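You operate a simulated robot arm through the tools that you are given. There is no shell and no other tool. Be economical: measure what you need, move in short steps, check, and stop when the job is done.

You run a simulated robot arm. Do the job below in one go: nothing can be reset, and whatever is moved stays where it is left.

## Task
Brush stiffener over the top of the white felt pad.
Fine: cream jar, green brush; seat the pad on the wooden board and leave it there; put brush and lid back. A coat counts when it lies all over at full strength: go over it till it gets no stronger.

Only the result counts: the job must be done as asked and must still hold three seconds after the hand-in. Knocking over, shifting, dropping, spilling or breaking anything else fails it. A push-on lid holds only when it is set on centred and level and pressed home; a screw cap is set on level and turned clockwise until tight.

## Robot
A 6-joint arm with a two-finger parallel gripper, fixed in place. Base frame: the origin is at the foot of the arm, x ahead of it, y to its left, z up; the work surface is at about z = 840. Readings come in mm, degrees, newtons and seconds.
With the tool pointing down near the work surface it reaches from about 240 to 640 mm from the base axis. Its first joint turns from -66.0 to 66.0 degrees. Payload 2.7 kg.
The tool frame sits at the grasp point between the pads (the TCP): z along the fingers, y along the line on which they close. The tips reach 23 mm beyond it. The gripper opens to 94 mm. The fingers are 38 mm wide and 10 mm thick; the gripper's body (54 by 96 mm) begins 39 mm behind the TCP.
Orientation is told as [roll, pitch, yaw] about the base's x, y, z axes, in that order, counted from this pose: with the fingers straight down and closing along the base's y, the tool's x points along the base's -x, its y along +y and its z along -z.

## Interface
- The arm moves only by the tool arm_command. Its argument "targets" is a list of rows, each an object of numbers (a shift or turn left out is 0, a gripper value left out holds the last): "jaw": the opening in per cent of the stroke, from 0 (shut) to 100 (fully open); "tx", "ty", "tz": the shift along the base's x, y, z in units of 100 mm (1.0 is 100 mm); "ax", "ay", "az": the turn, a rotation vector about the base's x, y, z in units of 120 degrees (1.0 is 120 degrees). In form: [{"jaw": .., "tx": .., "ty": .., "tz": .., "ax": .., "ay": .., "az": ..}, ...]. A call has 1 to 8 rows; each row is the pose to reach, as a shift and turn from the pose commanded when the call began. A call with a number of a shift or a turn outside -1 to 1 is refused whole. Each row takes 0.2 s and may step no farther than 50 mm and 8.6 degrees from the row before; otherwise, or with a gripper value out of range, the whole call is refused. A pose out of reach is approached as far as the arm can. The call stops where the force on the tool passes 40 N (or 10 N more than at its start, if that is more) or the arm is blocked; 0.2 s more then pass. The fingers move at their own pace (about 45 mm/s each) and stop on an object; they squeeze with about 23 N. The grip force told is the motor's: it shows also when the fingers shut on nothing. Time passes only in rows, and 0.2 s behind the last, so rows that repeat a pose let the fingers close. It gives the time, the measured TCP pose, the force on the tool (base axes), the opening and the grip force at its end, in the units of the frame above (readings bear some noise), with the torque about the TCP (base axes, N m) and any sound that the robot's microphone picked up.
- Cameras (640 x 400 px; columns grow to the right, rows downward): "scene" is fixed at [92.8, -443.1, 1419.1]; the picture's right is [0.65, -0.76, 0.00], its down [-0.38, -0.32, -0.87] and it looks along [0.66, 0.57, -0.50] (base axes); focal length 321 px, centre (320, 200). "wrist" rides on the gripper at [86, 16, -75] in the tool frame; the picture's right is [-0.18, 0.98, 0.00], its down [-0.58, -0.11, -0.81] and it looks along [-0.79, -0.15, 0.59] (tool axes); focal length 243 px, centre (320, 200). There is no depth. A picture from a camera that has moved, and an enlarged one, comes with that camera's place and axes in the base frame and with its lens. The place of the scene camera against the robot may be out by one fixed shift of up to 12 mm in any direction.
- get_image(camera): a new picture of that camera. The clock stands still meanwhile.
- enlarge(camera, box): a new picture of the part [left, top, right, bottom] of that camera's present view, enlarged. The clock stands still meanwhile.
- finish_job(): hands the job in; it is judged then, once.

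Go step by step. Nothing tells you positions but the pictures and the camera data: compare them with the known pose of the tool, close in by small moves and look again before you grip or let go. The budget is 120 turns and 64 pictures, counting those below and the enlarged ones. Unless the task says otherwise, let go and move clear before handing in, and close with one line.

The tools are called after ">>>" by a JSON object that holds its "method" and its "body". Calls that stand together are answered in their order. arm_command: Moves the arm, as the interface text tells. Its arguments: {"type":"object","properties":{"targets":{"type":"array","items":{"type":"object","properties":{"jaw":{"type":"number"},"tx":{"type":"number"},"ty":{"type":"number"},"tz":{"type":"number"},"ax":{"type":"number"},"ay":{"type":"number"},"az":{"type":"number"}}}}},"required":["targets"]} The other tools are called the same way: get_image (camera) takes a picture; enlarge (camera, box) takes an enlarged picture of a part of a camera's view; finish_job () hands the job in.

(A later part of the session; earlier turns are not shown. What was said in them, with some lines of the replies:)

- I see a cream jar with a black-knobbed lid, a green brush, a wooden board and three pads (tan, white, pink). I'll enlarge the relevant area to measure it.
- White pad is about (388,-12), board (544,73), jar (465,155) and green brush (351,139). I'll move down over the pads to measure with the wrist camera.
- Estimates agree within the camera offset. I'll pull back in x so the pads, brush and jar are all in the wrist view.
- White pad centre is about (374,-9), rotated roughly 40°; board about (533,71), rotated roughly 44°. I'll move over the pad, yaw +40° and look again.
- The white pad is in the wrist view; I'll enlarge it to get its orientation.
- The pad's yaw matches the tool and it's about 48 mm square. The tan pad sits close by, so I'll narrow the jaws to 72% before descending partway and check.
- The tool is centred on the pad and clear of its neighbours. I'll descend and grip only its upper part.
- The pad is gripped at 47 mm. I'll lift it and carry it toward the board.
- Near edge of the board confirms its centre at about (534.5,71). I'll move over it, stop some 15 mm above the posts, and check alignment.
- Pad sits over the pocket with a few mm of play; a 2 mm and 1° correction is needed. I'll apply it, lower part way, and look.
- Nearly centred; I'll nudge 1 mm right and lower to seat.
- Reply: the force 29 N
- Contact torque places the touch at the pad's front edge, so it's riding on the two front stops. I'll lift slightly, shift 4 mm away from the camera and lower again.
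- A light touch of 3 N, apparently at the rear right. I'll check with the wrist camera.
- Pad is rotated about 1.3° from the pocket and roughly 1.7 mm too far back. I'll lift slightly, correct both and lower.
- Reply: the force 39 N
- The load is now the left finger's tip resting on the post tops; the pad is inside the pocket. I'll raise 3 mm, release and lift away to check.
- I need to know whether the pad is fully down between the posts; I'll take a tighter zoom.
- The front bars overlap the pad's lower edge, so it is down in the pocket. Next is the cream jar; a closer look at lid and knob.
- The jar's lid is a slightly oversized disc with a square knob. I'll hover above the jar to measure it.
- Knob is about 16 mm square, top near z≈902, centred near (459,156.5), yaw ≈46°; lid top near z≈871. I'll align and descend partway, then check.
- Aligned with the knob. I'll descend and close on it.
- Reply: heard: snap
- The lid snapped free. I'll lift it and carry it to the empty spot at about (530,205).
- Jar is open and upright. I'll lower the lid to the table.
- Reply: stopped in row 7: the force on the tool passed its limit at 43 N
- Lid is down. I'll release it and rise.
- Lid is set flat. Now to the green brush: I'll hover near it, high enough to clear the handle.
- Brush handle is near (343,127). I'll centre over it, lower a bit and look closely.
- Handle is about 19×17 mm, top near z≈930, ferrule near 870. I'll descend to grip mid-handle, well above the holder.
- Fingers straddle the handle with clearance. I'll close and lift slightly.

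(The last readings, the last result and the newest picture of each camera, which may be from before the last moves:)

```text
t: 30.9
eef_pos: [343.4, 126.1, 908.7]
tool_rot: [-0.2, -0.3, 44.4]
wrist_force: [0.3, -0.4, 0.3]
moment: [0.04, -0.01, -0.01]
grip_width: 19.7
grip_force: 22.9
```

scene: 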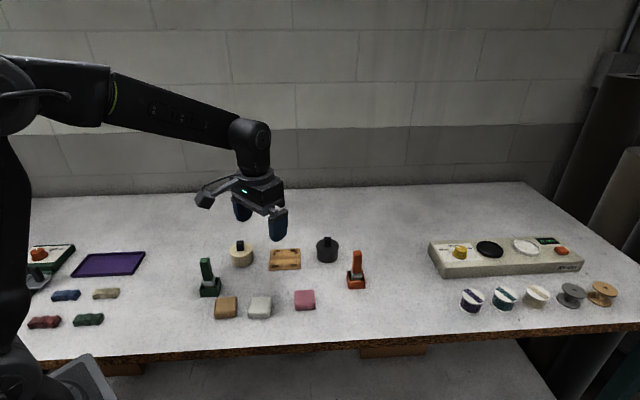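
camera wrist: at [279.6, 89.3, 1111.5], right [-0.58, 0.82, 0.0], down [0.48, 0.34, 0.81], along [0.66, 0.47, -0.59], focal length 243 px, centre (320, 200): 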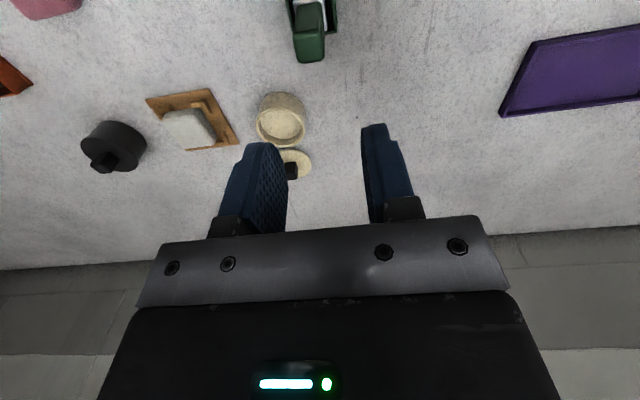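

Brush gripped (19.7 mm) with no side load. I'll lift it straight up and carry it over the jar.

>>> {"method": "arm_command", "body": {"targets": [{"tz": 0.2}, {"tz": 0.5}, {"tz": 0.8}, {"tz": 0.8, "tx": 0.4, "ty": 0.1}, {"tz": 0.8, "tx": 0.8, "ty": 0.25}, {"tz": 0.8, "tx": 1.0, "ty": 0.3}, {"tz": 0.8, "tx": 1.0, "ty": 0.3}]}}

>>> {"method": "enlarge", "body": {"camera": "scene", "box": [192, 200, 320, 300]}}

>>> {"method": "enlarge", "body": {"camera": "wrist", "box": [220, 30, 420, 170]}}

```text
t: 32.5
eef_pos: [445.2, 156.2, 989.1]
tool_rot: [0.0, -0.3, 44.4]
wrist_force: [0.2, -0.4, -0.1]
moment: [-0.01, 0.03, -0.01]
grip_width: 19.8
grip_force: 23.2
```

```text
4.00 times, centred on (256, 250) of scene
camera zoom: at [92.9, -443.1, 1419.1], right [0.65, -0.76, 0.0], down [-0.38, -0.32, -0.87], along [0.66, 0.57, -0.5], focal length 1283 px, centre (576, 0)
```

zoom: 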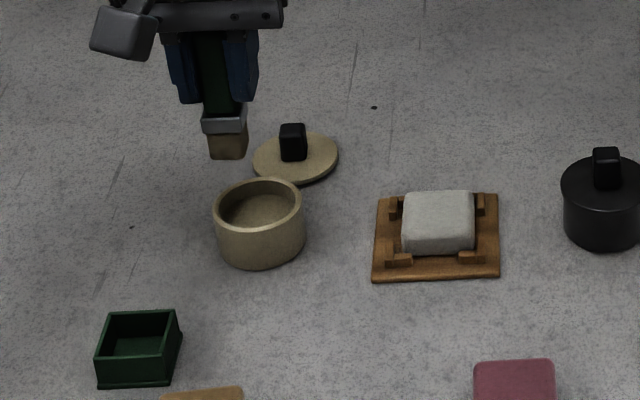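

```text
2.86 times, centred on (320, 100) of wrist
camera zoom: at [371.1, 107.8, 1063.7], right [-0.56, 0.83, 0.0], down [0.49, 0.33, 0.81], along [0.67, 0.45, -0.59], focal length 693 px, centre (320, 486)
```

zoom: 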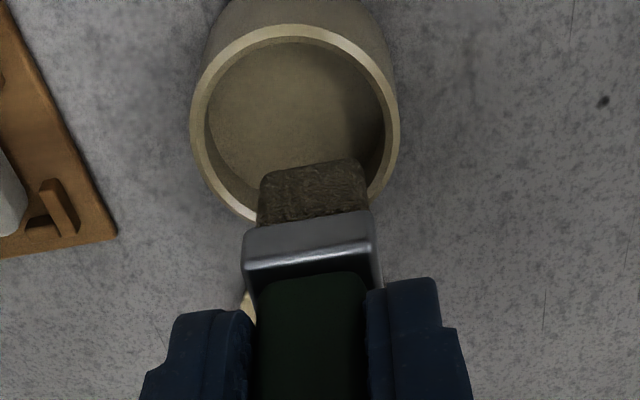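

Holder is empty and upright; bristle tip is about 69 mm below the TCP. I'll centre over the jar and dip carefully.

>>> {"method": "arm_command", "body": {"targets": [{"tx": 0.11}, {"tx": 0.11, "tz": -0.3}, {"tx": 0.11, "tz": -0.5}, {"tx": 0.11, "tz": -0.58}, {"tx": 0.11, "tz": -0.64}, {"tx": 0.11, "tz": -0.64}]}}

>>> {"method": "enlarge", "body": {"camera": "scene", "box": [208, 215, 288, 275]}}

```text
t: 33.9
eef_pos: [455.8, 155.4, 926.0]
tool_rot: [-0.2, -0.6, 44.5]
wrist_force: [-4.5, -1.5, 19.4]
moment: [-0.03, 0.22, 0.0]
grip_width: 19.5
grip_force: 22.7
```

```text
6.67 times, centred on (248, 245) of scene
camera zoom: at [92.5, -443.3, 1419.1], right [0.65, -0.76, 0.0], down [-0.38, -0.32, -0.87], along [0.66, 0.57, -0.5], focal length 2138 px, centre (800, -100)
```

zoom: 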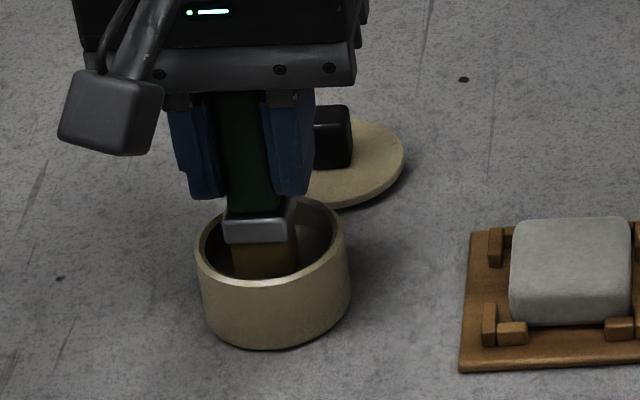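

The bristles reached the bottom with about 19 N. I'll lift out and check whether they are loaded.

>>> {"method": "arm_command", "body": {"targets": [{"tz": 0.03}, {"tz": 0.03, "tx": 0.02, "ty": -0.02}, {"tz": 0.03, "tx": 0.02, "ty": -0.02}, {"tz": 0.3, "tx": 0.02, "ty": -0.02}, {"tz": 0.63, "tx": 0.02, "ty": -0.02}, {"tz": 0.63, "tx": 0.02, "ty": -0.02}]}}

>>> {"method": "enlarge", "body": {"camera": "scene", "box": [208, 210, 320, 280]}}

```text
t: 35.3
eef_pos: [458.7, 155.1, 989.4]
tool_rot: [-0.1, -0.3, 44.5]
wrist_force: [-0.2, -0.7, -0.2]
moment: [0.02, -0.01, 0.02]
grip_width: 19.4
grip_force: 22.9
```

```text
5.71 times, centred on (264, 245) of scene
camera zoom: at [92.8, -443.1, 1419.1], right [0.65, -0.76, 0.0], down [-0.38, -0.32, -0.87], along [0.66, 0.57, -0.5], focal length 1833 px, centre (640, -57)
```

zoom: 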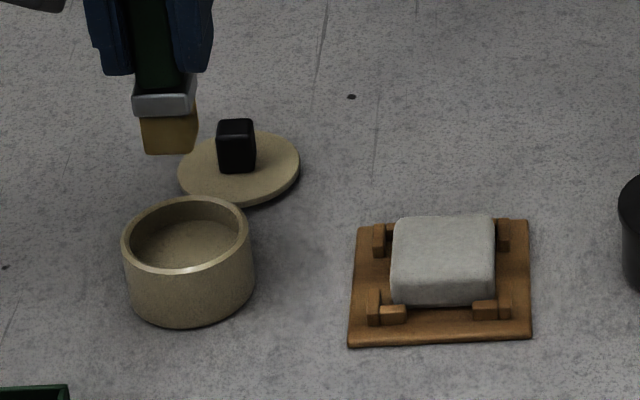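

Bristles are now coated. I'll carry the brush over the pad centre at (537,69) and lower to find contact.

>>> {"method": "arm_command", "body": {"targets": [{"tx": 0.26, "ty": -0.29}, {"tx": 0.52, "ty": -0.58}, {"tx": 0.78, "ty": -0.86}, {"tx": 0.78, "ty": -0.86, "tz": -0.3}, {"tx": 0.78, "ty": -0.86, "tz": -0.42}, {"tx": 0.78, "ty": -0.86, "tz": -0.46}]}}

>>> {"method": "enlarge", "body": {"camera": "scene", "box": [250, 210, 330, 270]}}

```text
t: 36.7
eef_pos: [534.4, 69.9, 942.1]
tool_rot: [-0.1, -0.4, 44.4]
wrist_force: [0.2, -1.1, -0.6]
moment: [0.03, 0.02, 0.0]
grip_width: 19.3
grip_force: 22.9
```

```text
6.67 times, centred on (290, 240) of scene
camera zoom: at [92.8, -443.1, 1419.1], right [0.65, -0.76, 0.0], down [-0.38, -0.32, -0.87], along [0.66, 0.57, -0.5], focal length 2138 px, centre (520, -67)
```

zoom: 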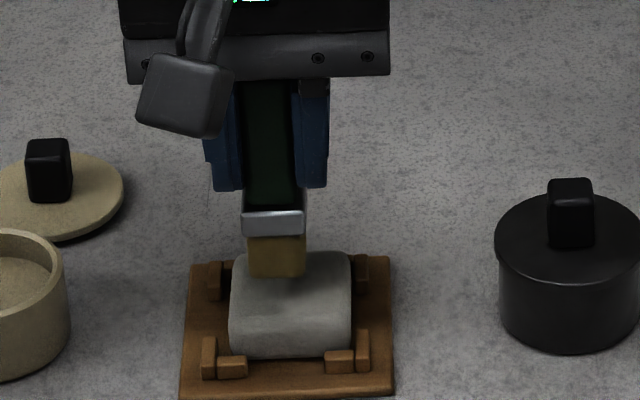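

The brush is about 5 mm left of the pad's centre. I'll correct and lower to first contact.

>>> {"method": "arm_command", "body": {"targets": [{"tx": 0.035, "ty": -0.035}, {"tx": 0.035, "ty": -0.035, "tz": -0.04}, {"tx": 0.035, "ty": -0.035, "tz": -0.07}, {"tx": 0.035, "ty": -0.035, "tz": -0.07}]}}

```text
t: 37.7
eef_pos: [538.2, 67.0, 933.7]
tool_rot: [-0.1, -0.3, 44.3]
wrist_force: [0.3, 0.2, 0.2]
moment: [-0.01, 0.0, -0.03]
grip_width: 19.5
grip_force: 22.6
```

>>> {"method": "arm_command", "body": {"targets": [{"tz": -0.02}, {"tz": -0.03}, {"tz": -0.03}]}}

```text
t: 38.5
eef_pos: [537.3, 67.2, 930.7]
tool_rot: [-0.1, -0.3, 44.5]
wrist_force: [-0.5, -0.5, -1.1]
moment: [0.01, -0.03, -0.03]
grip_width: 19.4
grip_force: 23.1
```

>>> {"method": "arm_command", "body": {"targets": [{"tz": -0.02}, {"tz": -0.03}, {"tz": -0.03}]}}

```text
t: 39.3
eef_pos: [539.6, 66.5, 929.1]
tool_rot: [-0.3, -0.5, 44.4]
wrist_force: [-6.3, -0.8, 18.0]
moment: [0.01, 0.32, 0.01]
grip_width: 19.3
grip_force: 23.5
```

Contact found at commanded z≈927.5 (18 N). I'll ease up 1 mm and start the strokes: centre lane, then the left lane.

>>> {"method": "arm_command", "body": {"targets": [{"tz": 0.01, "tx": -0.057, "ty": -0.056}, {"tz": 0.01, "tx": -0.114, "ty": -0.112}, {"tz": 0.01}, {"tz": 0.01, "tx": 0.114, "ty": 0.112}, {"tz": 0.01, "tx": 0.016, "ty": 0.212}, {"tz": 0.01, "tx": -0.098, "ty": 0.1}, {"tz": 0.01, "tx": -0.212, "ty": -0.012}, {"tz": 0.01, "tx": -0.098, "ty": 0.1}]}}

>>> {"method": "enlarge", "body": {"camera": "scene", "box": [250, 210, 330, 270]}}

```text
t: 41.1
eef_pos: [529.5, 73.1, 929.3]
tool_rot: [-0.1, -0.1, 44.5]
wrist_force: [-5.4, -4.9, 14.2]
moment: [-0.27, 0.17, 0.0]
grip_width: 19.5
grip_force: 22.6
```

```text
6.67 times, centred on (290, 240) of scene
camera zoom: at [92.4, -443.3, 1419.1], right [0.65, -0.76, 0.0], down [-0.38, -0.32, -0.87], along [0.66, 0.57, -0.5], focal length 2138 px, centre (520, -67)
```

zoom: 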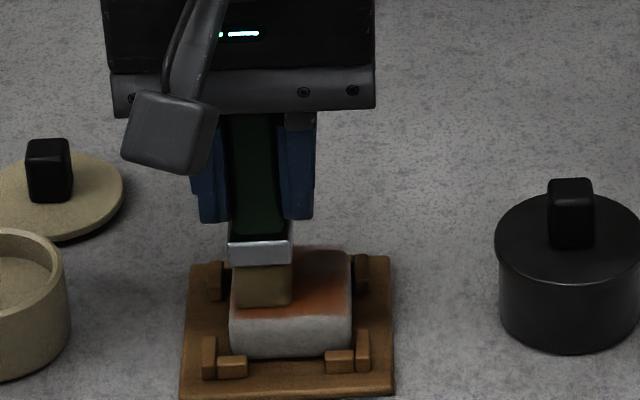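

The coat is showing orange. I'll continue across the right lane and further to the rear.

>>> {"method": "arm_command", "body": {"targets": [{"tx": 0.143, "ty": 0.14}, {"tx": -0.1, "ty": -0.098}, {"tx": 0.098, "ty": -0.1}, {"tx": 0.096, "ty": -0.298}, {"tx": 0.217, "ty": -0.179}, {"tx": 0.339, "ty": -0.06}, {"tx": 0.217, "ty": -0.179}, {"tx": 0.096, "ty": -0.298}]}}

>>> {"method": "enlarge", "body": {"camera": "scene", "box": [250, 210, 330, 270]}}

```text
t: 42.9
eef_pos: [539.2, 47.0, 928.2]
tool_rot: [-0.2, -0.4, 44.5]
wrist_force: [3.5, 1.9, 7.4]
moment: [0.2, -0.16, -0.04]
grip_width: 19.8
grip_force: 23.0
```

```text
6.67 times, centred on (290, 240) of scene
camera zoom: at [92.8, -443.1, 1419.2], right [0.65, -0.76, 0.0], down [-0.38, -0.32, -0.87], along [0.66, 0.57, -0.5], focal length 2138 px, centre (520, -67)
```

zoom: 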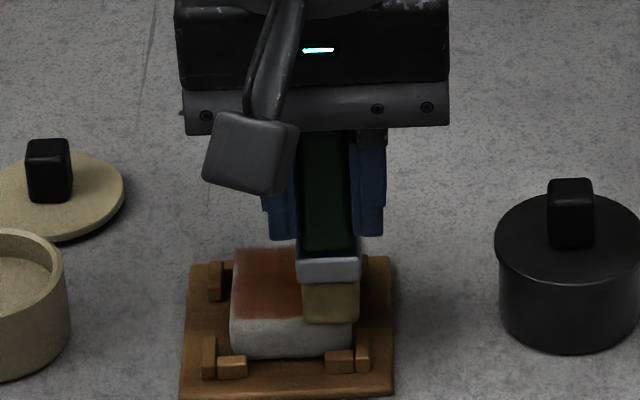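

>>> {"method": "arm_command", "body": {"targets": [{"tx": 0.243, "ty": 0.238}, {"tx": 0.145, "ty": 0.338}, {"tx": -0.098, "ty": 0.1}, {"tx": -0.196, "ty": 0.2}, {"tx": 0.047, "ty": 0.438}, {"tx": 0.096, "ty": 0.388}, {"tx": -0.147, "ty": 0.15}, {"tx": -0.049, "ty": 0.05}]}}

>>> {"method": "arm_command", "body": {"targets": [{"tx": 0.243, "ty": 0.238}, {"tx": 0.292, "ty": 0.188}, {"tx": 0.049, "ty": -0.05}, {"tx": 0.049, "ty": -0.05, "tz": 0.3}, {"tx": -0.25, "ty": -0.25, "tz": 0.5}, {"tx": -0.25, "ty": -0.25, "tz": 0.5}]}}

>>> {"method": "enlarge", "body": {"camera": "scene", "box": [250, 210, 330, 270]}}

```text
t: 44.7
eef_pos: [533.9, 50.7, 928.8]
tool_rot: [-0.1, -0.4, 44.5]
wrist_force: [-1.6, 2.6, 8.7]
moment: [0.25, 0.11, 0.05]
grip_width: 19.4
grip_force: 22.9
```

```text
t: 46.1
eef_pos: [510.2, 24.6, 976.4]
tool_rot: [-0.1, -0.4, 44.4]
wrist_force: [0.0, 0.1, -1.2]
moment: [-0.02, -0.05, -0.05]
grip_width: 19.4
grip_force: 23.4
```

```text
6.67 times, centred on (290, 240) of scene
camera zoom: at [92.8, -443.1, 1419.1], right [0.65, -0.76, 0.0], down [-0.38, -0.32, -0.87], along [0.66, 0.57, -0.5], focal length 2138 px, centre (520, -67)
```

zoom: 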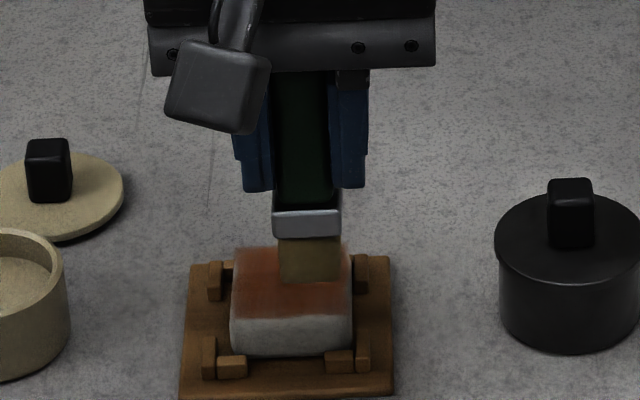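

The coat is building but the brush looks drier. I'll re-dip, and view the pad from the jar position meanwhile.

>>> {"method": "arm_command", "body": {"targets": [{"tz": 0.13, "tx": -0.1, "ty": 0.3}, {"tz": 0.13, "tx": -0.25, "ty": 0.7}, {"tz": 0.13, "tx": -0.35, "ty": 1.0}]}}

>>> {"method": "arm_command", "body": {"targets": [{"tx": -0.165, "ty": 0.305}, {"tx": -0.165, "ty": 0.305}]}}

>>> {"method": "get_image", "body": {"camera": "wrist"}}

>>> {"method": "enlarge", "body": {"camera": "scene", "box": [270, 240, 310, 265]}}

```text
t: 46.9
eef_pos: [473.8, 127.0, 994.0]
tool_rot: [-0.1, -0.4, 44.4]
wrist_force: [0.6, 0.3, -0.8]
moment: [-0.01, 0.02, 0.01]
grip_width: 19.5
grip_force: 23.3
```

```text
t: 47.5
eef_pos: [457.3, 157.9, 994.1]
tool_rot: [-0.1, -0.4, 44.4]
wrist_force: [1.0, 0.1, 0.6]
moment: [0.01, 0.03, -0.01]
grip_width: 19.5
grip_force: 23.2
```

```text
15 pictures are left
camera wrist: at [384.2, 109.4, 1068.8], right [-0.56, 0.83, 0.0], down [0.49, 0.33, 0.81], along [0.67, 0.45, -0.59], focal length 243 px, centre (320, 200)
```

wrist: 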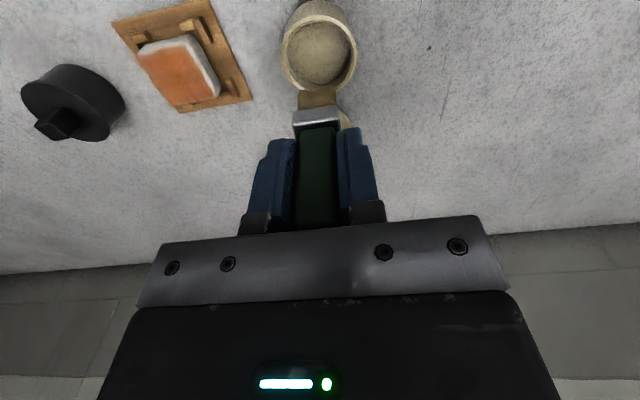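

```text
16.00 times, centred on (290, 252) of scene
camera zoom: at [92.8, -443.1, 1419.1], right [0.65, -0.76, 0.0], down [-0.38, -0.32, -0.87], along [0.66, 0.57, -0.5], focal length 5132 px, centre (800, -640)
```

zoom: 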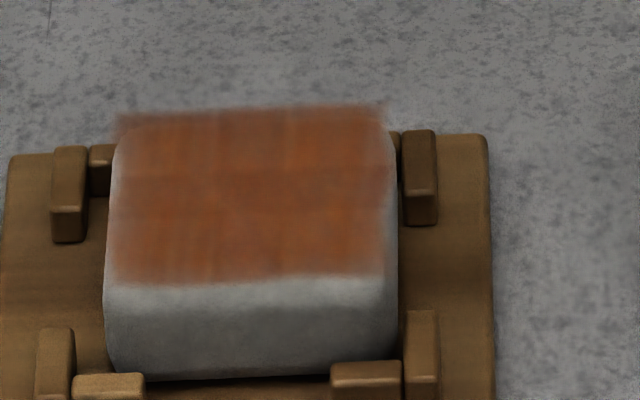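

The coat covers the whole top but with uneven strength. I'll re-dip (jar centre near (454,155)) and make further passes.

>>> {"method": "arm_command", "body": {"targets": [{"tx": -0.03, "ty": -0.025}, {"tx": -0.03, "ty": -0.025, "tz": -0.3}, {"tx": -0.03, "ty": -0.025, "tz": -0.55}, {"tx": -0.03, "ty": -0.025, "tz": -0.62}, {"tx": -0.03, "ty": -0.025, "tz": -0.67}, {"tx": -0.03, "ty": -0.025, "tz": -0.67}]}}

>>> {"method": "arm_command", "body": {"targets": [{"tz": 0.0}, {"tz": 0.3}, {"tz": 0.67}, {"tz": 0.67}]}}

```text
t: 48.9
eef_pos: [454.2, 153.4, 925.2]
tool_rot: [-0.1, -0.2, 44.4]
wrist_force: [0.4, 0.4, -0.6]
moment: [0.0, 0.0, 0.02]
grip_width: 19.7
grip_force: 23.1
```

```text
t: 49.9
eef_pos: [454.8, 152.3, 993.8]
tool_rot: [-0.1, -0.4, 44.4]
wrist_force: [-0.7, 1.0, -1.1]
moment: [0.01, -0.03, 0.01]
grip_width: 19.4
grip_force: 22.5
```

No bottom contact this time, so the brush slid slightly in the grip. I'll dip again a little deeper until I feel the bottom.

>>> {"method": "arm_command", "body": {"targets": [{"tz": -0.4}, {"tz": -0.67}, {"tz": -0.69}, {"tz": -0.71}, {"tz": -0.71}]}}

```text
t: 51.1
eef_pos: [455.0, 155.1, 922.5]
tool_rot: [-0.3, -0.6, 44.5]
wrist_force: [-1.1, -0.8, 18.9]
moment: [0.05, -0.08, -0.01]
grip_width: 19.9
grip_force: 23.0
```

>>> {"method": "arm_command", "body": {"targets": [{"tz": 0.3}, {"tz": 0.7}, {"tz": 0.7, "tx": 0.3, "ty": -0.3}, {"tz": 0.7, "tx": 0.6, "ty": -0.6}, {"tz": 0.7, "tx": 0.82, "ty": -0.88}, {"tz": 0.5, "tx": 0.82, "ty": -0.88}, {"tz": 0.2, "tx": 0.82, "ty": -0.88}, {"tz": 0.1, "tx": 0.82, "ty": -0.88}]}}

```text
t: 52.9
eef_pos: [533.5, 65.9, 931.3]
tool_rot: [-0.1, -0.4, 44.3]
wrist_force: [-0.5, 0.5, -1.2]
moment: [0.03, -0.02, -0.01]
grip_width: 19.5
grip_force: 22.9
```

>>> {"method": "arm_command", "body": {"targets": [{"tx": 0.026, "ty": -0.002, "tz": -0.02}, {"tx": 0.026, "ty": -0.002, "tz": -0.03}, {"tx": 0.026, "ty": -0.002, "tz": -0.03}]}}

```text
t: 53.7
eef_pos: [536.8, 65.9, 926.8]
tool_rot: [-0.1, -0.3, 44.4]
wrist_force: [-0.5, -0.1, 1.9]
moment: [0.05, 0.01, 0.04]
grip_width: 19.4
grip_force: 23.2
```

Light contact. I'll lower 1 mm and make a second full set of strokes.

>>> {"method": "arm_command", "body": {"targets": [{"tz": -0.01, "tx": -0.1, "ty": -0.098}, {"tz": -0.012, "tx": 0.143, "ty": 0.14}, {"tz": -0.012, "tx": 0.045, "ty": 0.24}, {"tz": -0.012, "tx": -0.198, "ty": 0.002}, {"tz": -0.012, "tx": 0.045, "ty": 0.24}, {"tz": -0.012, "tx": 0.094, "ty": 0.19}, {"tz": -0.012, "tx": -0.149, "ty": -0.048}, {"tz": -0.012, "tx": -0.1, "ty": -0.098}]}}

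>>> {"method": "arm_command", "body": {"targets": [{"tx": 0.243, "ty": 0.238}, {"tx": 0.292, "ty": 0.188}, {"tx": 0.049, "ty": -0.05}, {"tx": 0.098, "ty": -0.1}, {"tx": 0.341, "ty": 0.138}, {"tx": 0.098, "ty": -0.1}, {"tx": 0.049, "ty": -0.05}, {"tx": 0.0, "ty": 0.0}]}}

```text
t: 55.5
eef_pos: [529.4, 58.1, 927.8]
tool_rot: [-0.1, -0.3, 44.5]
wrist_force: [-2.2, 3.7, 9.2]
moment: [0.26, 0.08, 0.04]
grip_width: 19.4
grip_force: 23.2
```

```text
t: 57.3
eef_pos: [528.6, 54.6, 926.6]
tool_rot: [-0.2, -0.3, 44.5]
wrist_force: [3.8, -6.3, 18.6]
moment: [-0.23, -0.3, -0.02]
grip_width: 19.5
grip_force: 23.6
```

Now cross strokes over the whole top, then I'll lift and inspect.

>>> {"method": "arm_command", "body": {"targets": [{"tx": -0.098, "ty": 0.1}, {"tx": 0.098, "ty": -0.1}, {"tx": 0.177, "ty": -0.023}, {"tx": -0.019, "ty": 0.177}, {"tx": 0.059, "ty": 0.254}, {"tx": 0.255, "ty": 0.054}, {"tx": 0.341, "ty": 0.138}, {"tx": 0.145, "ty": 0.338}]}}

>>> {"method": "arm_command", "body": {"targets": [{"tz": 0.3}, {"tz": 0.65}, {"tz": 0.65, "tx": -0.3, "ty": 0.2}, {"tz": 0.65, "tx": -0.7, "ty": 0.45}, {"tz": 0.65, "tx": -0.89, "ty": 0.55}]}}

>>> {"method": "enlarge", "body": {"camera": "scene", "box": [270, 240, 310, 265]}}

```text
t: 59.1
eef_pos: [542.6, 92.2, 926.2]
tool_rot: [-0.2, -0.4, 44.3]
wrist_force: [1.3, -1.8, 3.7]
moment: [-0.06, -0.09, -0.02]
grip_width: 19.4
grip_force: 23.2
```

```text
t: 60.3
eef_pos: [454.0, 146.0, 993.8]
tool_rot: [-0.1, -0.3, 44.4]
wrist_force: [0.2, 0.1, -0.9]
moment: [0.01, 0.03, -0.01]
grip_width: 19.6
grip_force: 23.0
```

```text
16.00 times, centred on (290, 252) of scene
camera zoom: at [92.8, -443.1, 1419.1], right [0.65, -0.76, 0.0], down [-0.38, -0.32, -0.87], along [0.66, 0.57, -0.5], focal length 5132 px, centre (800, -640)
```

zoom: 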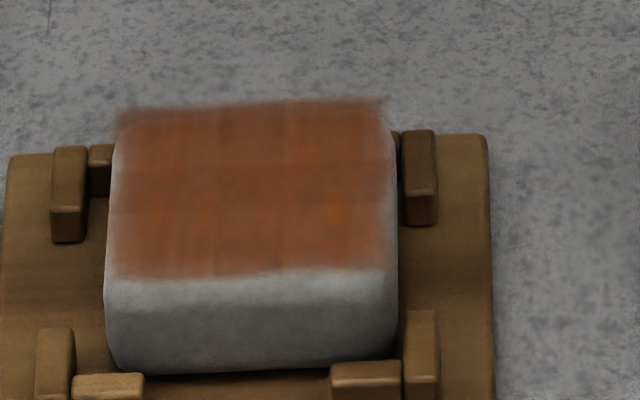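

More even, but the left and edges may not be at full strength yet. I'll dip once more and go over everything again.

>>> {"method": "arm_command", "body": {"targets": [{"ty": 0.095}, {"ty": 0.095, "tz": -0.35}, {"ty": 0.095, "tz": -0.6}, {"ty": 0.095, "tz": -0.69}, {"ty": 0.095, "tz": -0.71}, {"ty": 0.095, "tz": -0.71}]}}

>>> {"method": "arm_command", "body": {"targets": [{"tz": 0.3}, {"tz": 0.7}, {"tz": 0.7, "tx": 0.3, "ty": -0.3}, {"tz": 0.7, "tx": 0.6, "ty": -0.6}, {"tz": 0.7, "tx": 0.845, "ty": -0.885}, {"tz": 0.4, "tx": 0.845, "ty": -0.885}, {"tz": 0.1, "tx": 0.845, "ty": -0.885}, {"tz": 0.06, "tx": 0.845, "ty": -0.885}]}}

```text
t: 61.7
eef_pos: [455.3, 152.3, 921.6]
tool_rot: [-0.1, -0.3, 44.3]
wrist_force: [0.0, 0.1, -0.1]
moment: [0.01, -0.02, -0.05]
grip_width: 19.5
grip_force: 23.1
```

```text
t: 63.5
eef_pos: [535.9, 66.8, 926.4]
tool_rot: [-0.1, -0.4, 44.5]
wrist_force: [0.2, 0.1, 3.0]
moment: [0.06, 0.05, 0.0]
grip_width: 19.3
grip_force: 23.0
```

Touching the pad again at 3 N. Full stroke set, with slightly more pressure.

>>> {"method": "arm_command", "body": {"targets": [{"tz": -0.008, "tx": -0.1, "ty": -0.098}, {"tz": -0.01, "tx": 0.143, "ty": 0.14}, {"tz": -0.01, "tx": 0.045, "ty": 0.24}, {"tz": -0.01, "tx": -0.198, "ty": 0.002}, {"tz": -0.01, "tx": 0.045, "ty": 0.24}, {"tz": -0.01, "tx": 0.094, "ty": 0.19}, {"tz": -0.01, "tx": -0.149, "ty": -0.048}, {"tz": -0.01, "tx": -0.1, "ty": -0.098}]}}

>>> {"method": "arm_command", "body": {"targets": [{"tx": 0.243, "ty": 0.238}, {"tx": 0.292, "ty": 0.188}, {"tx": 0.049, "ty": -0.05}, {"tx": 0.098, "ty": -0.1}, {"tx": 0.341, "ty": 0.138}, {"tx": 0.098, "ty": -0.1}, {"tx": 0.049, "ty": -0.05}, {"tx": 0.0, "ty": 0.0}]}}

>>> {"method": "arm_command", "body": {"targets": [{"tx": -0.098, "ty": 0.1}, {"tx": 0.098, "ty": -0.1}, {"tx": 0.177, "ty": -0.023}, {"tx": -0.019, "ty": 0.177}, {"tx": 0.059, "ty": 0.254}, {"tx": 0.255, "ty": 0.054}, {"tx": 0.341, "ty": 0.138}, {"tx": 0.145, "ty": 0.338}]}}

>>> {"method": "arm_command", "body": {"targets": [{"tz": 0.3}, {"tz": 0.65}, {"tz": 0.65, "tx": -0.3, "ty": 0.2}, {"tz": 0.65, "tx": -0.7, "ty": 0.45}, {"tz": 0.65, "tx": -0.89, "ty": 0.55}]}}

>>> {"method": "enlarge", "body": {"camera": "scene", "box": [270, 240, 310, 265]}}

```text
t: 65.3
eef_pos: [527.0, 55.9, 925.1]
tool_rot: [-0.1, -0.2, 44.4]
wrist_force: [-2.8, 3.6, 8.8]
moment: [0.28, 0.09, 0.02]
grip_width: 19.9
grip_force: 23.1
```

```text
t: 67.1
eef_pos: [527.6, 56.1, 925.7]
tool_rot: [-0.2, -0.3, 44.5]
wrist_force: [0.7, -1.2, 2.7]
moment: [-0.03, -0.05, 0.0]
grip_width: 19.3
grip_force: 23.0
```

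```text
t: 68.9
eef_pos: [541.3, 90.2, 925.1]
tool_rot: [-0.2, -0.4, 44.4]
wrist_force: [1.5, 0.5, 1.8]
moment: [0.01, -0.07, 0.01]
grip_width: 19.7
grip_force: 23.2
```

```text
t: 70.1
eef_pos: [452.6, 145.1, 990.1]
tool_rot: [-0.1, -0.3, 44.4]
wrist_force: [-0.2, 0.0, -0.2]
moment: [-0.03, 0.02, 0.01]
grip_width: 19.6
grip_force: 23.2
```

```text
16.00 times, centred on (290, 252) of scene
camera zoom: at [92.8, -443.1, 1419.1], right [0.65, -0.76, 0.0], down [-0.38, -0.32, -0.87], along [0.66, 0.57, -0.5], focal length 5132 px, centre (800, -640)
```

zoom: 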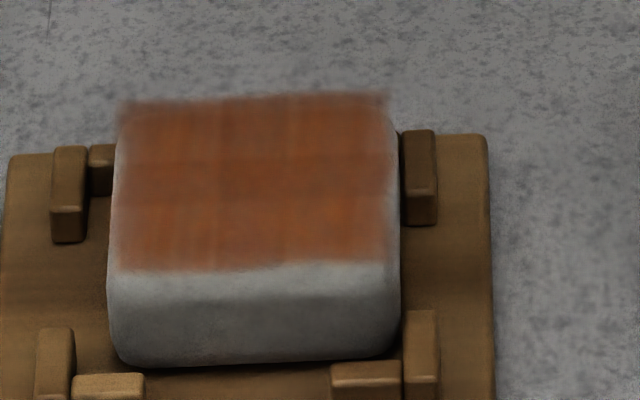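

The coat now looks uniform and hardly changed from before; the pad crept about 3 mm toward the rear stops but sits flat. I'll do one last dip and a confirming pass with strokes finishing toward the front.

>>> {"method": "arm_command", "body": {"targets": [{"ty": 0.095}, {"ty": 0.095, "tz": -0.35}, {"ty": 0.095, "tz": -0.6}, {"ty": 0.095, "tz": -0.7}, {"ty": 0.095, "tz": -0.72}, {"ty": 0.095, "tz": -0.72}]}}

>>> {"method": "arm_command", "body": {"targets": [{"tz": 0.3}, {"tz": 0.72}, {"tz": 0.72, "tx": 0.3, "ty": -0.3}, {"tz": 0.72, "tx": 0.6, "ty": -0.6}, {"tz": 0.72, "tx": 0.845, "ty": -0.885}, {"tz": 0.4, "tx": 0.845, "ty": -0.885}, {"tz": 0.12, "tx": 0.845, "ty": -0.885}, {"tz": 0.06, "tx": 0.845, "ty": -0.885}]}}

```text
t: 71.5
eef_pos: [454.8, 155.7, 920.0]
tool_rot: [-0.3, -0.5, 44.5]
wrist_force: [-3.9, -0.1, 18.0]
moment: [0.14, 0.11, 0.04]
grip_width: 19.6
grip_force: 22.9
```

```text
t: 73.3
eef_pos: [539.2, 65.3, 924.3]
tool_rot: [-0.2, -0.4, 44.5]
wrist_force: [0.1, -0.2, 4.1]
moment: [0.08, 0.05, -0.02]
grip_width: 19.7
grip_force: 22.9
```

>>> {"method": "arm_command", "body": {"targets": [{"tz": -0.008, "tx": 0.052, "ty": 0.247}, {"tz": -0.01, "tx": -0.198, "ty": 0.002}, {"tz": -0.01, "tx": -0.1, "ty": -0.098}, {"tz": -0.01, "tx": 0.15, "ty": 0.147}, {"tz": -0.01, "tx": -0.1, "ty": -0.098}, {"tz": -0.01, "tx": -0.002, "ty": -0.198}, {"tz": -0.01, "tx": 0.248, "ty": 0.047}, {"tz": -0.01, "tx": -0.002, "ty": -0.198}]}}

>>> {"method": "arm_command", "body": {"targets": [{"tx": -0.196, "ty": 0.2}, {"tx": -0.117, "ty": 0.277}, {"tx": 0.079, "ty": 0.077}, {"tx": 0.157, "ty": 0.154}, {"tx": -0.039, "ty": 0.354}, {"tx": 0.047, "ty": 0.438}, {"tx": 0.243, "ty": 0.238}, {"tx": -0.049, "ty": 0.05}]}}

>>> {"method": "arm_command", "body": {"targets": [{"tz": 0.3}, {"tz": 0.65}, {"tz": 0.7, "tx": -0.3, "ty": 0.2}, {"tz": 0.7, "tx": -0.6, "ty": 0.5}, {"tz": 0.7, "tx": -0.79, "ty": 0.9}]}}

>>> {"method": "enlarge", "body": {"camera": "scene", "box": [270, 240, 310, 265]}}

```text
t: 75.1
eef_pos: [536.6, 45.8, 924.9]
tool_rot: [-0.2, -0.2, 44.5]
wrist_force: [0.4, 0.0, 2.3]
moment: [0.08, -0.08, 0.0]
grip_width: 19.2
grip_force: 22.7
```

```text
t: 76.9
eef_pos: [533.8, 51.8, 923.6]
tool_rot: [-0.4, -0.7, 44.5]
wrist_force: [7.1, 3.8, 15.9]
moment: [0.38, -0.48, -0.03]
grip_width: 19.6
grip_force: 23.5
```

```text
t: 78.1
eef_pos: [454.2, 140.3, 995.6]
tool_rot: [-0.3, -0.4, 44.4]
wrist_force: [0.2, 0.7, -0.4]
moment: [-0.01, 0.0, -0.04]
grip_width: 19.6
grip_force: 23.2
```

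```text
16.00 times, centred on (290, 252) of scene
camera zoom: at [92.8, -443.2, 1419.1], right [0.65, -0.76, 0.0], down [-0.38, -0.32, -0.87], along [0.66, 0.57, -0.5], focal length 5132 px, centre (800, -640)
```

zoom: 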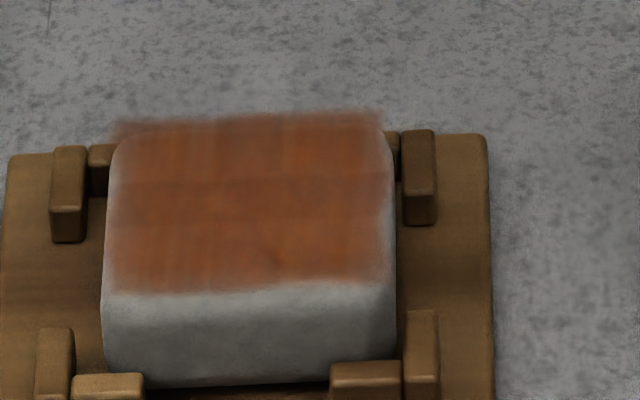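

Pad is seated against the stops and the coat's strength no longer changes. Next I return the brush: hover over its holder and check alignment.

>>> {"method": "arm_command", "body": {"targets": [{"tx": -0.4, "ty": -0.05}, {"tx": -0.8, "ty": -0.1}, {"tx": -1.0, "ty": -0.12}]}}

>>> {"method": "arm_command", "body": {"targets": [{"tx": -0.104, "ty": -0.017}, {"tx": -0.104, "ty": -0.017, "tz": -0.3}, {"tx": -0.104, "ty": -0.017, "tz": -0.52}, {"tx": -0.104, "ty": -0.017, "tz": -0.52}]}}

>>> {"method": "enlarge", "body": {"camera": "scene", "box": [176, 240, 240, 300]}}

>>> {"method": "enlarge", "body": {"camera": "wrist", "box": [240, 50, 400, 150]}}

```text
t: 78.9
eef_pos: [352.7, 129.0, 996.3]
tool_rot: [-0.1, -0.3, 44.5]
wrist_force: [-0.4, -0.8, -0.8]
moment: [-0.02, 0.04, -0.01]
grip_width: 19.5
grip_force: 23.3
```

```text
t: 79.9
eef_pos: [343.8, 126.5, 940.8]
tool_rot: [-0.1, -0.3, 44.4]
wrist_force: [-0.1, 0.0, -0.5]
moment: [0.05, 0.0, 0.01]
grip_width: 19.6
grip_force: 22.9
```

```text
6.67 times, centred on (208, 270) of scene
camera zoom: at [92.8, -443.1, 1419.1], right [0.65, -0.76, 0.0], down [-0.38, -0.32, -0.87], along [0.66, 0.57, -0.5], focal length 2138 px, centre (1067, -267)
```

zoom: 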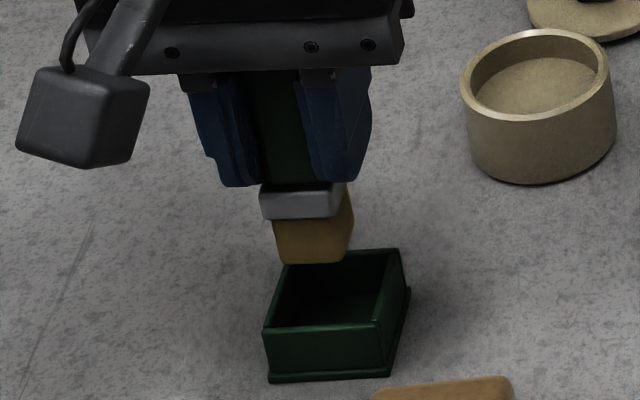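

```text
4.00 times, centred on (320, 100) of wrist
camera zoom: at [270.0, 77.5, 1015.6], right [-0.56, 0.83, 0.0], down [0.49, 0.33, 0.81], along [0.67, 0.45, -0.59], focal length 970 px, centre (320, 600)
```

zoom: 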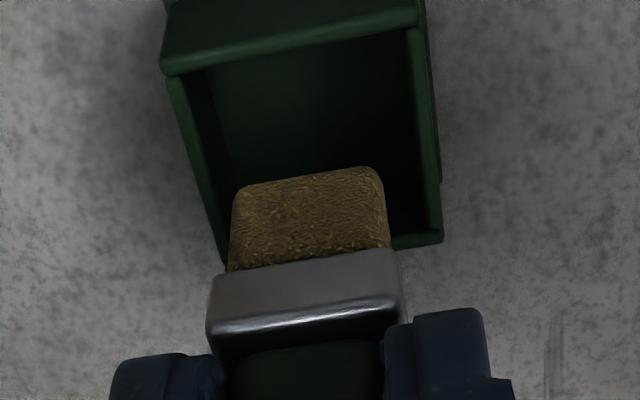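

Brush is upright and aligned with the holder. I'll lower it in until light contact.

>>> {"method": "arm_command", "body": {"targets": [{"tz": -0.15}, {"tz": -0.28}, {"tz": -0.34}, {"tz": -0.36}, {"tz": -0.36}]}}

```text
t: 81.1
eef_pos: [342.8, 130.2, 905.3]
tool_rot: [-0.1, -0.3, 44.3]
wrist_force: [-0.6, -1.1, -0.6]
moment: [-0.02, -0.03, -0.02]
grip_width: 19.5
grip_force: 23.1
```

>>> {"method": "arm_command", "body": {"targets": [{"tz": -0.01}, {"tz": -0.02}, {"tz": -0.03}, {"tz": -0.03}]}}

```text
t: 82.1
eef_pos: [342.5, 126.1, 904.2]
tool_rot: [-0.1, -0.4, 44.4]
wrist_force: [-0.2, 0.6, -1.0]
moment: [0.04, -0.02, 0.03]
grip_width: 19.6
grip_force: 23.2
```

>>> {"method": "arm_command", "body": {"targets": [{"tz": -0.01}, {"tz": -0.02}, {"tz": -0.02}]}}

```text
t: 82.9
eef_pos: [343.1, 127.1, 900.9]
tool_rot: [-0.1, -0.4, 44.4]
wrist_force: [-0.5, 0.2, -0.2]
moment: [0.0, -0.02, 0.02]
grip_width: 19.6
grip_force: 23.3
```

>>> {"method": "arm_command", "body": {"targets": [{"tz": -0.01}, {"tz": -0.02}, {"tz": -0.02}]}}

>>> {"method": "enlarge", "body": {"camera": "scene", "box": [176, 240, 240, 300]}}

```text
t: 83.7
eef_pos: [343.5, 127.0, 901.0]
tool_rot: [-0.2, -0.6, 44.5]
wrist_force: [-5.7, -3.9, 38.9]
moment: [-0.02, 0.21, 0.04]
grip_width: 19.4
grip_force: 22.7
```

```text
6.67 times, centred on (208, 270) of scene
camera zoom: at [92.2, -443.4, 1419.1], right [0.65, -0.76, 0.0], down [-0.38, -0.32, -0.87], along [0.66, 0.57, -0.5], focal length 2138 px, centre (1067, -267)
```

zoom: 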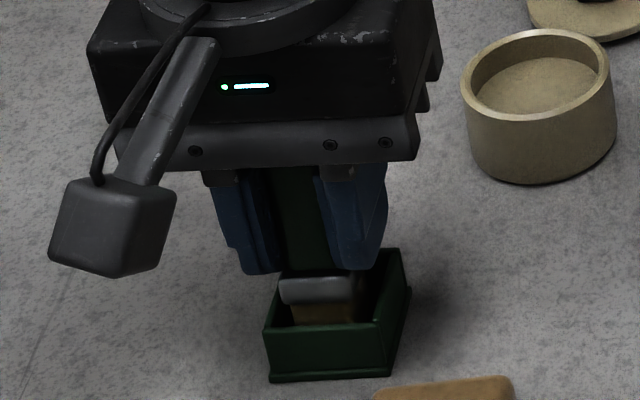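

Brush is seated on the holder floor. I'll relieve the pressure, open gently and rise.

>>> {"method": "arm_command", "body": {"targets": [{"tz": 0.015}, {"tz": 0.015}, {"tz": 0.015, "jaw": 30}, {"tz": 0.015, "jaw": 40}, {"tz": 0.015, "jaw": 40}, {"tz": 0.4}, {"tz": 0.8}, {"tz": 1.0}]}}

>>> {"method": "enlarge", "body": {"camera": "scene", "box": [180, 220, 308, 300]}}

```text
t: 85.5
eef_pos: [344.6, 126.9, 1000.1]
tool_rot: [0.0, -0.2, 44.3]
wrist_force: [0.2, 0.0, 0.2]
moment: [0.03, -0.03, 0.01]
grip_width: 37.8
grip_force: 0.0
```

```text
5.00 times, centred on (244, 260) of scene
camera zoom: at [92.8, -443.1, 1419.1], right [0.65, -0.76, 0.0], down [-0.38, -0.32, -0.87], along [0.66, 0.57, -0.5], focal length 1604 px, centre (700, -100)
```

zoom: 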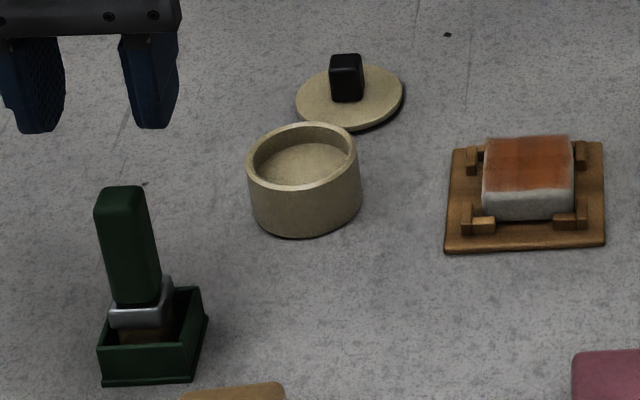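

Brush is back in its holder. Now I fetch the lid with the same pose I released it in.

>>> {"method": "arm_command", "body": {"targets": [{"tx": 0.35, "ty": 0.15}, {"tx": 0.75, "ty": 0.3}, {"tx": 1.0, "ty": 0.4, "az": 0.012}]}}

>>> {"method": "arm_command", "body": {"targets": [{"tx": 0.4, "ty": 0.2}, {"tx": 0.8, "ty": 0.35}, {"tx": 0.89, "ty": 0.39, "jaw": 45}, {"tx": 0.89, "ty": 0.39, "tz": -0.4}, {"tx": 0.89, "ty": 0.39, "tz": -0.8}, {"tx": 0.89, "ty": 0.39, "tz": -0.8}]}}

>>> {"method": "enlarge", "body": {"camera": "wrist", "box": [220, 60, 420, 200]}}

```text
t: 86.3
eef_pos: [443.4, 168.9, 1000.8]
tool_rot: [-0.1, -0.3, 45.9]
wrist_force: [-0.2, 0.8, 0.2]
moment: [-0.04, -0.03, 0.02]
grip_width: 37.6
grip_force: 0.0
```

```text
t: 87.7
eef_pos: [534.0, 204.3, 922.8]
tool_rot: [0.0, -0.3, 45.9]
wrist_force: [-0.5, 0.4, -0.1]
moment: [-0.01, -0.02, 0.0]
grip_width: 42.5
grip_force: 0.0
```

```text
2.86 times, centred on (320, 130) of wrist
camera zoom: at [461.3, 154.4, 996.5], right [-0.58, 0.82, 0.0], down [0.48, 0.34, 0.81], along [0.66, 0.47, -0.59], focal length 693 px, centre (320, 400)
```

zoom: 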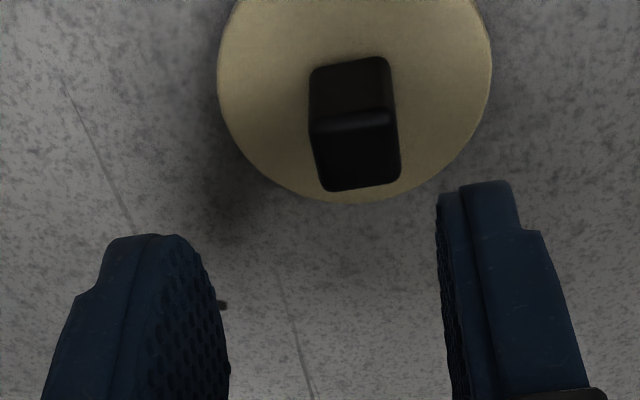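

The lid sits about 9 mm off from where the fingers left it. I'll shift to centre on the knob, descend and grip it.

>>> {"method": "arm_command", "body": {"targets": [{"tx": -0.092, "ty": 0.036}, {"tx": -0.092, "ty": 0.036, "tz": -0.3}, {"tx": -0.092, "ty": 0.036, "tz": -0.46}, {"tx": -0.092, "ty": 0.036, "tz": -0.46, "jaw": 0}, {"tx": -0.092, "ty": 0.036, "tz": -0.46, "jaw": 0}, {"tx": -0.092, "ty": 0.036, "tz": -0.46, "jaw": 0}, {"tx": -0.092, "ty": 0.036, "tz": -0.46, "jaw": 0}]}}

```text
t: 89.3
eef_pos: [522.5, 209.4, 875.8]
tool_rot: [-0.1, -0.3, 46.0]
wrist_force: [0.5, -0.1, 0.1]
moment: [0.04, 0.01, 0.0]
grip_width: 16.9
grip_force: 22.9
```

Lid gripped. I'll lift it and hover just above the jar.

>>> {"method": "arm_command", "body": {"targets": [{"tz": 0.4}, {"tz": 0.8}, {"tz": 0.8, "tx": -0.33, "ty": -0.25}, {"tz": 0.8, "tx": -0.66, "ty": -0.51}, {"tz": 0.6, "tx": -0.66, "ty": -0.51}, {"tz": 0.44, "tx": -0.66, "ty": -0.51}, {"tz": 0.44, "tx": -0.66, "ty": -0.51}]}}

>>> {"method": "enlarge", "body": {"camera": "scene", "box": [208, 215, 272, 275]}}

>>> {"method": "enlarge", "body": {"camera": "wrist", "box": [220, 40, 420, 180]}}

```text
t: 90.9
eef_pos: [455.5, 158.0, 917.3]
tool_rot: [-0.1, -0.2, 45.9]
wrist_force: [0.7, 0.8, 0.9]
moment: [0.02, -0.01, -0.01]
grip_width: 17.1
grip_force: 22.5
```

```text
6.67 times, centred on (240, 245) of scene
camera zoom: at [92.8, -443.1, 1419.1], right [0.65, -0.76, 0.0], down [-0.38, -0.32, -0.87], along [0.66, 0.57, -0.5], focal length 2138 px, centre (853, -100)
```

zoom: 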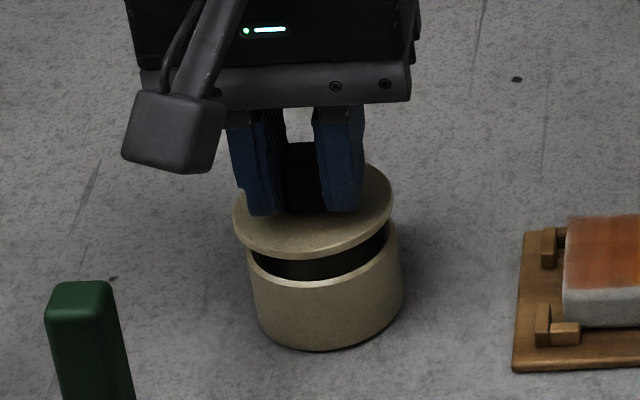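

```text
2.86 times, centred on (320, 110) of wrist
camera zoom: at [383.7, 107.6, 990.7], right [-0.58, 0.82, 0.0], down [0.48, 0.34, 0.81], along [0.66, 0.47, -0.59], focal length 693 px, centre (320, 457)
```

zoom: 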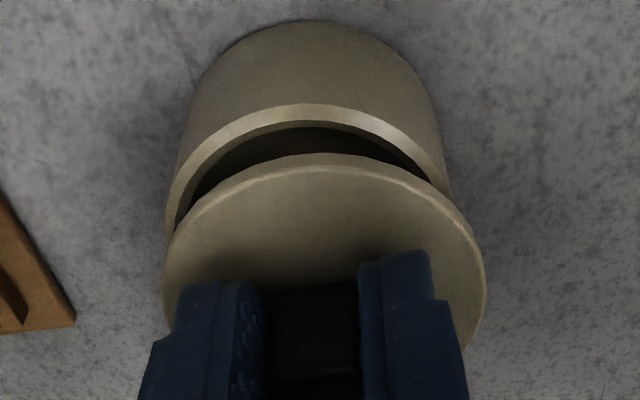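

The lid looks nearly centred, perhaps 1–3 mm off toward the left. I'll shift 1.5 mm, lower to just above the rim and look closely.

>>> {"method": "arm_command", "body": {"targets": [{"tx": 0.01, "ty": -0.01}, {"tx": 0.01, "ty": -0.01, "tz": -0.05}, {"tx": 0.01, "ty": -0.01, "tz": -0.08}, {"tx": 0.01, "ty": -0.01, "tz": -0.08}]}}

>>> {"method": "enlarge", "body": {"camera": "scene", "box": [222, 243, 262, 273]}}

```text
t: 91.9
eef_pos: [459.6, 158.3, 907.8]
tool_rot: [-0.1, -0.3, 45.9]
wrist_force: [1.4, 0.8, -0.2]
moment: [-0.03, 0.01, -0.02]
grip_width: 17.2
grip_force: 22.4
```

```text
13.33 times, centred on (242, 258) of scene
camera zoom: at [92.8, -443.1, 1419.1], right [0.65, -0.76, 0.0], down [-0.38, -0.32, -0.87], along [0.66, 0.57, -0.5], focal length 4277 px, centre (1360, -573)
```

zoom: 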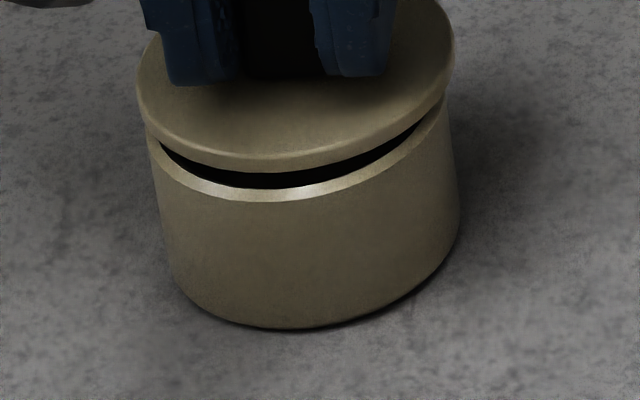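

Left-right is centred; the lid appears about 2–3 mm too far back. I'll shift it forward and lower a bit more to check.

>>> {"method": "arm_command", "body": {"targets": [{"tx": -0.014, "ty": -0.022}, {"tx": -0.014, "ty": -0.022, "tz": -0.02}, {"tx": -0.014, "ty": -0.022, "tz": -0.02}]}}

>>> {"method": "enlarge", "body": {"camera": "wrist", "box": [240, 40, 400, 160]}}

```text
t: 92.7
eef_pos: [457.3, 156.2, 907.9]
tool_rot: [-0.2, -0.5, 45.9]
wrist_force: [-1.0, -3.3, 13.6]
moment: [0.08, -0.2, -0.03]
grip_width: 17.1
grip_force: 22.8
```

```text
3.33 times, centred on (320, 100) of wrist
camera zoom: at [385.0, 106.1, 982.2], right [-0.58, 0.82, 0.0], down [0.48, 0.34, 0.81], along [0.66, 0.47, -0.58], focal length 809 px, centre (320, 533)
```

zoom: 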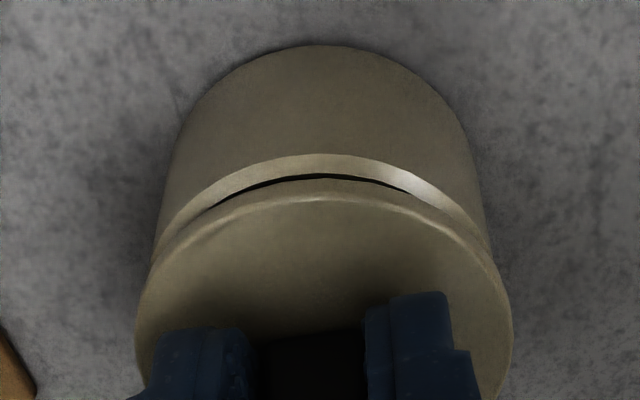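

Contact is on the far rim, confirming the lid is still too far back by about 3 mm. I'll lift slightly, shift and try again gently.

>>> {"method": "arm_command", "body": {"targets": [{"tz": 0.03}, {"tz": 0.03, "tx": -0.021, "ty": -0.022}, {"tz": 0.0, "tx": -0.021, "ty": -0.022}, {"tz": -0.01, "tx": -0.021, "ty": -0.022}, {"tz": -0.01, "tx": -0.021, "ty": -0.022}]}}

```text
t: 93.9
eef_pos: [454.2, 155.2, 905.1]
tool_rot: [0.0, -0.3, 45.8]
wrist_force: [0.0, 0.0, 0.9]
moment: [-0.01, -0.03, -0.01]
grip_width: 17.1
grip_force: 22.5
```

No contact now: the lid's plug is entering. I'll continue down in small steps.

>>> {"method": "arm_command", "body": {"targets": [{"tz": -0.01}, {"tz": -0.02}, {"tz": -0.02}]}}

```text
t: 94.7
eef_pos: [455.0, 153.8, 906.0]
tool_rot: [-0.1, -0.3, 45.9]
wrist_force: [1.6, -3.7, 8.0]
moment: [-0.08, 0.15, 0.02]
grip_width: 17.3
grip_force: 23.2
heard: snap
```

A snap was heard. I'll press a little further to make sure it's home all round.

>>> {"method": "arm_command", "body": {"targets": [{"tz": -0.01}, {"tz": -0.02}, {"tz": -0.02}]}}

>>> {"method": "enlarge", "body": {"camera": "scene", "box": [222, 243, 262, 273]}}

```text
t: 95.5
eef_pos: [456.0, 155.3, 903.7]
tool_rot: [-0.1, -0.4, 45.9]
wrist_force: [-0.7, -7.0, 23.4]
moment: [0.03, -0.06, -0.03]
grip_width: 17.2
grip_force: 22.7
```

```text
13.33 times, centred on (242, 258) of scene
camera zoom: at [92.5, -443.4, 1419.1], right [0.65, -0.76, 0.0], down [-0.38, -0.32, -0.87], along [0.66, 0.57, -0.5], focal length 4277 px, centre (1360, -573)
```

zoom: 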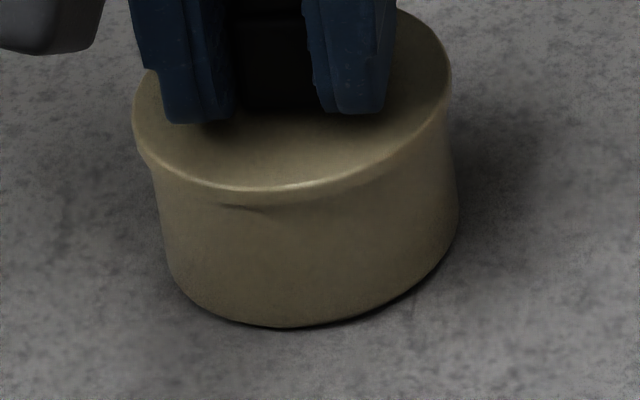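

Lid is home and level. I'll relieve the pressure, release and lift clear.

>>> {"method": "arm_command", "body": {"targets": [{"tz": 0.03}, {"tz": 0.03}, {"tz": 0.03, "jaw": 30}, {"tz": 0.03, "jaw": 45}, {"tz": 0.03, "jaw": 45}, {"tz": 0.4}, {"tz": 0.8}, {"tz": 1.0}]}}

>>> {"method": "arm_command", "body": {"targets": [{"tx": -0.4, "tz": 0.2}, {"tx": -0.8, "tz": 0.4}, {"tx": -0.9, "tz": 0.6}]}}

>>> {"method": "enlarge", "body": {"camera": "scene", "box": [180, 225, 340, 325]}}

```text
t: 97.3
eef_pos: [455.3, 155.1, 1000.9]
tool_rot: [0.0, -0.3, 45.9]
wrist_force: [-0.2, 0.4, -0.1]
moment: [-0.01, -0.04, -0.06]
grip_width: 42.3
grip_force: 0.1
```

```text
t: 98.1
eef_pos: [366.1, 154.8, 1064.2]
tool_rot: [0.0, -0.3, 45.9]
wrist_force: [-0.5, -0.2, 0.4]
moment: [-0.01, -0.03, -0.04]
grip_width: 42.2
grip_force: 0.1
```

```text
4.00 times, centred on (260, 275) of scene
camera zoom: at [92.8, -443.1, 1419.1], right [0.65, -0.76, 0.0], down [-0.38, -0.32, -0.87], along [0.66, 0.57, -0.5], focal length 1283 px, centre (560, -100)
```

zoom: 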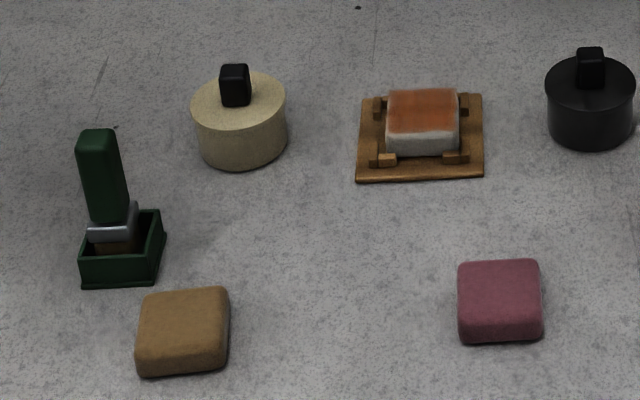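

The lid is on level and the brush is in its holder. The coated pad is seated on the board and the arm is clear, so I'm handing in.

>>> {"method": "finish_job", "body": {}}

```text
The job is handed in.
```

The white pad is seated on the wooden board with stiffener over its whole top, brushed until the colour got no stronger. The green brush is back in its holder and the cream jar's lid is snapped on; the jar shifted about 2 mm when I gripped its lid.
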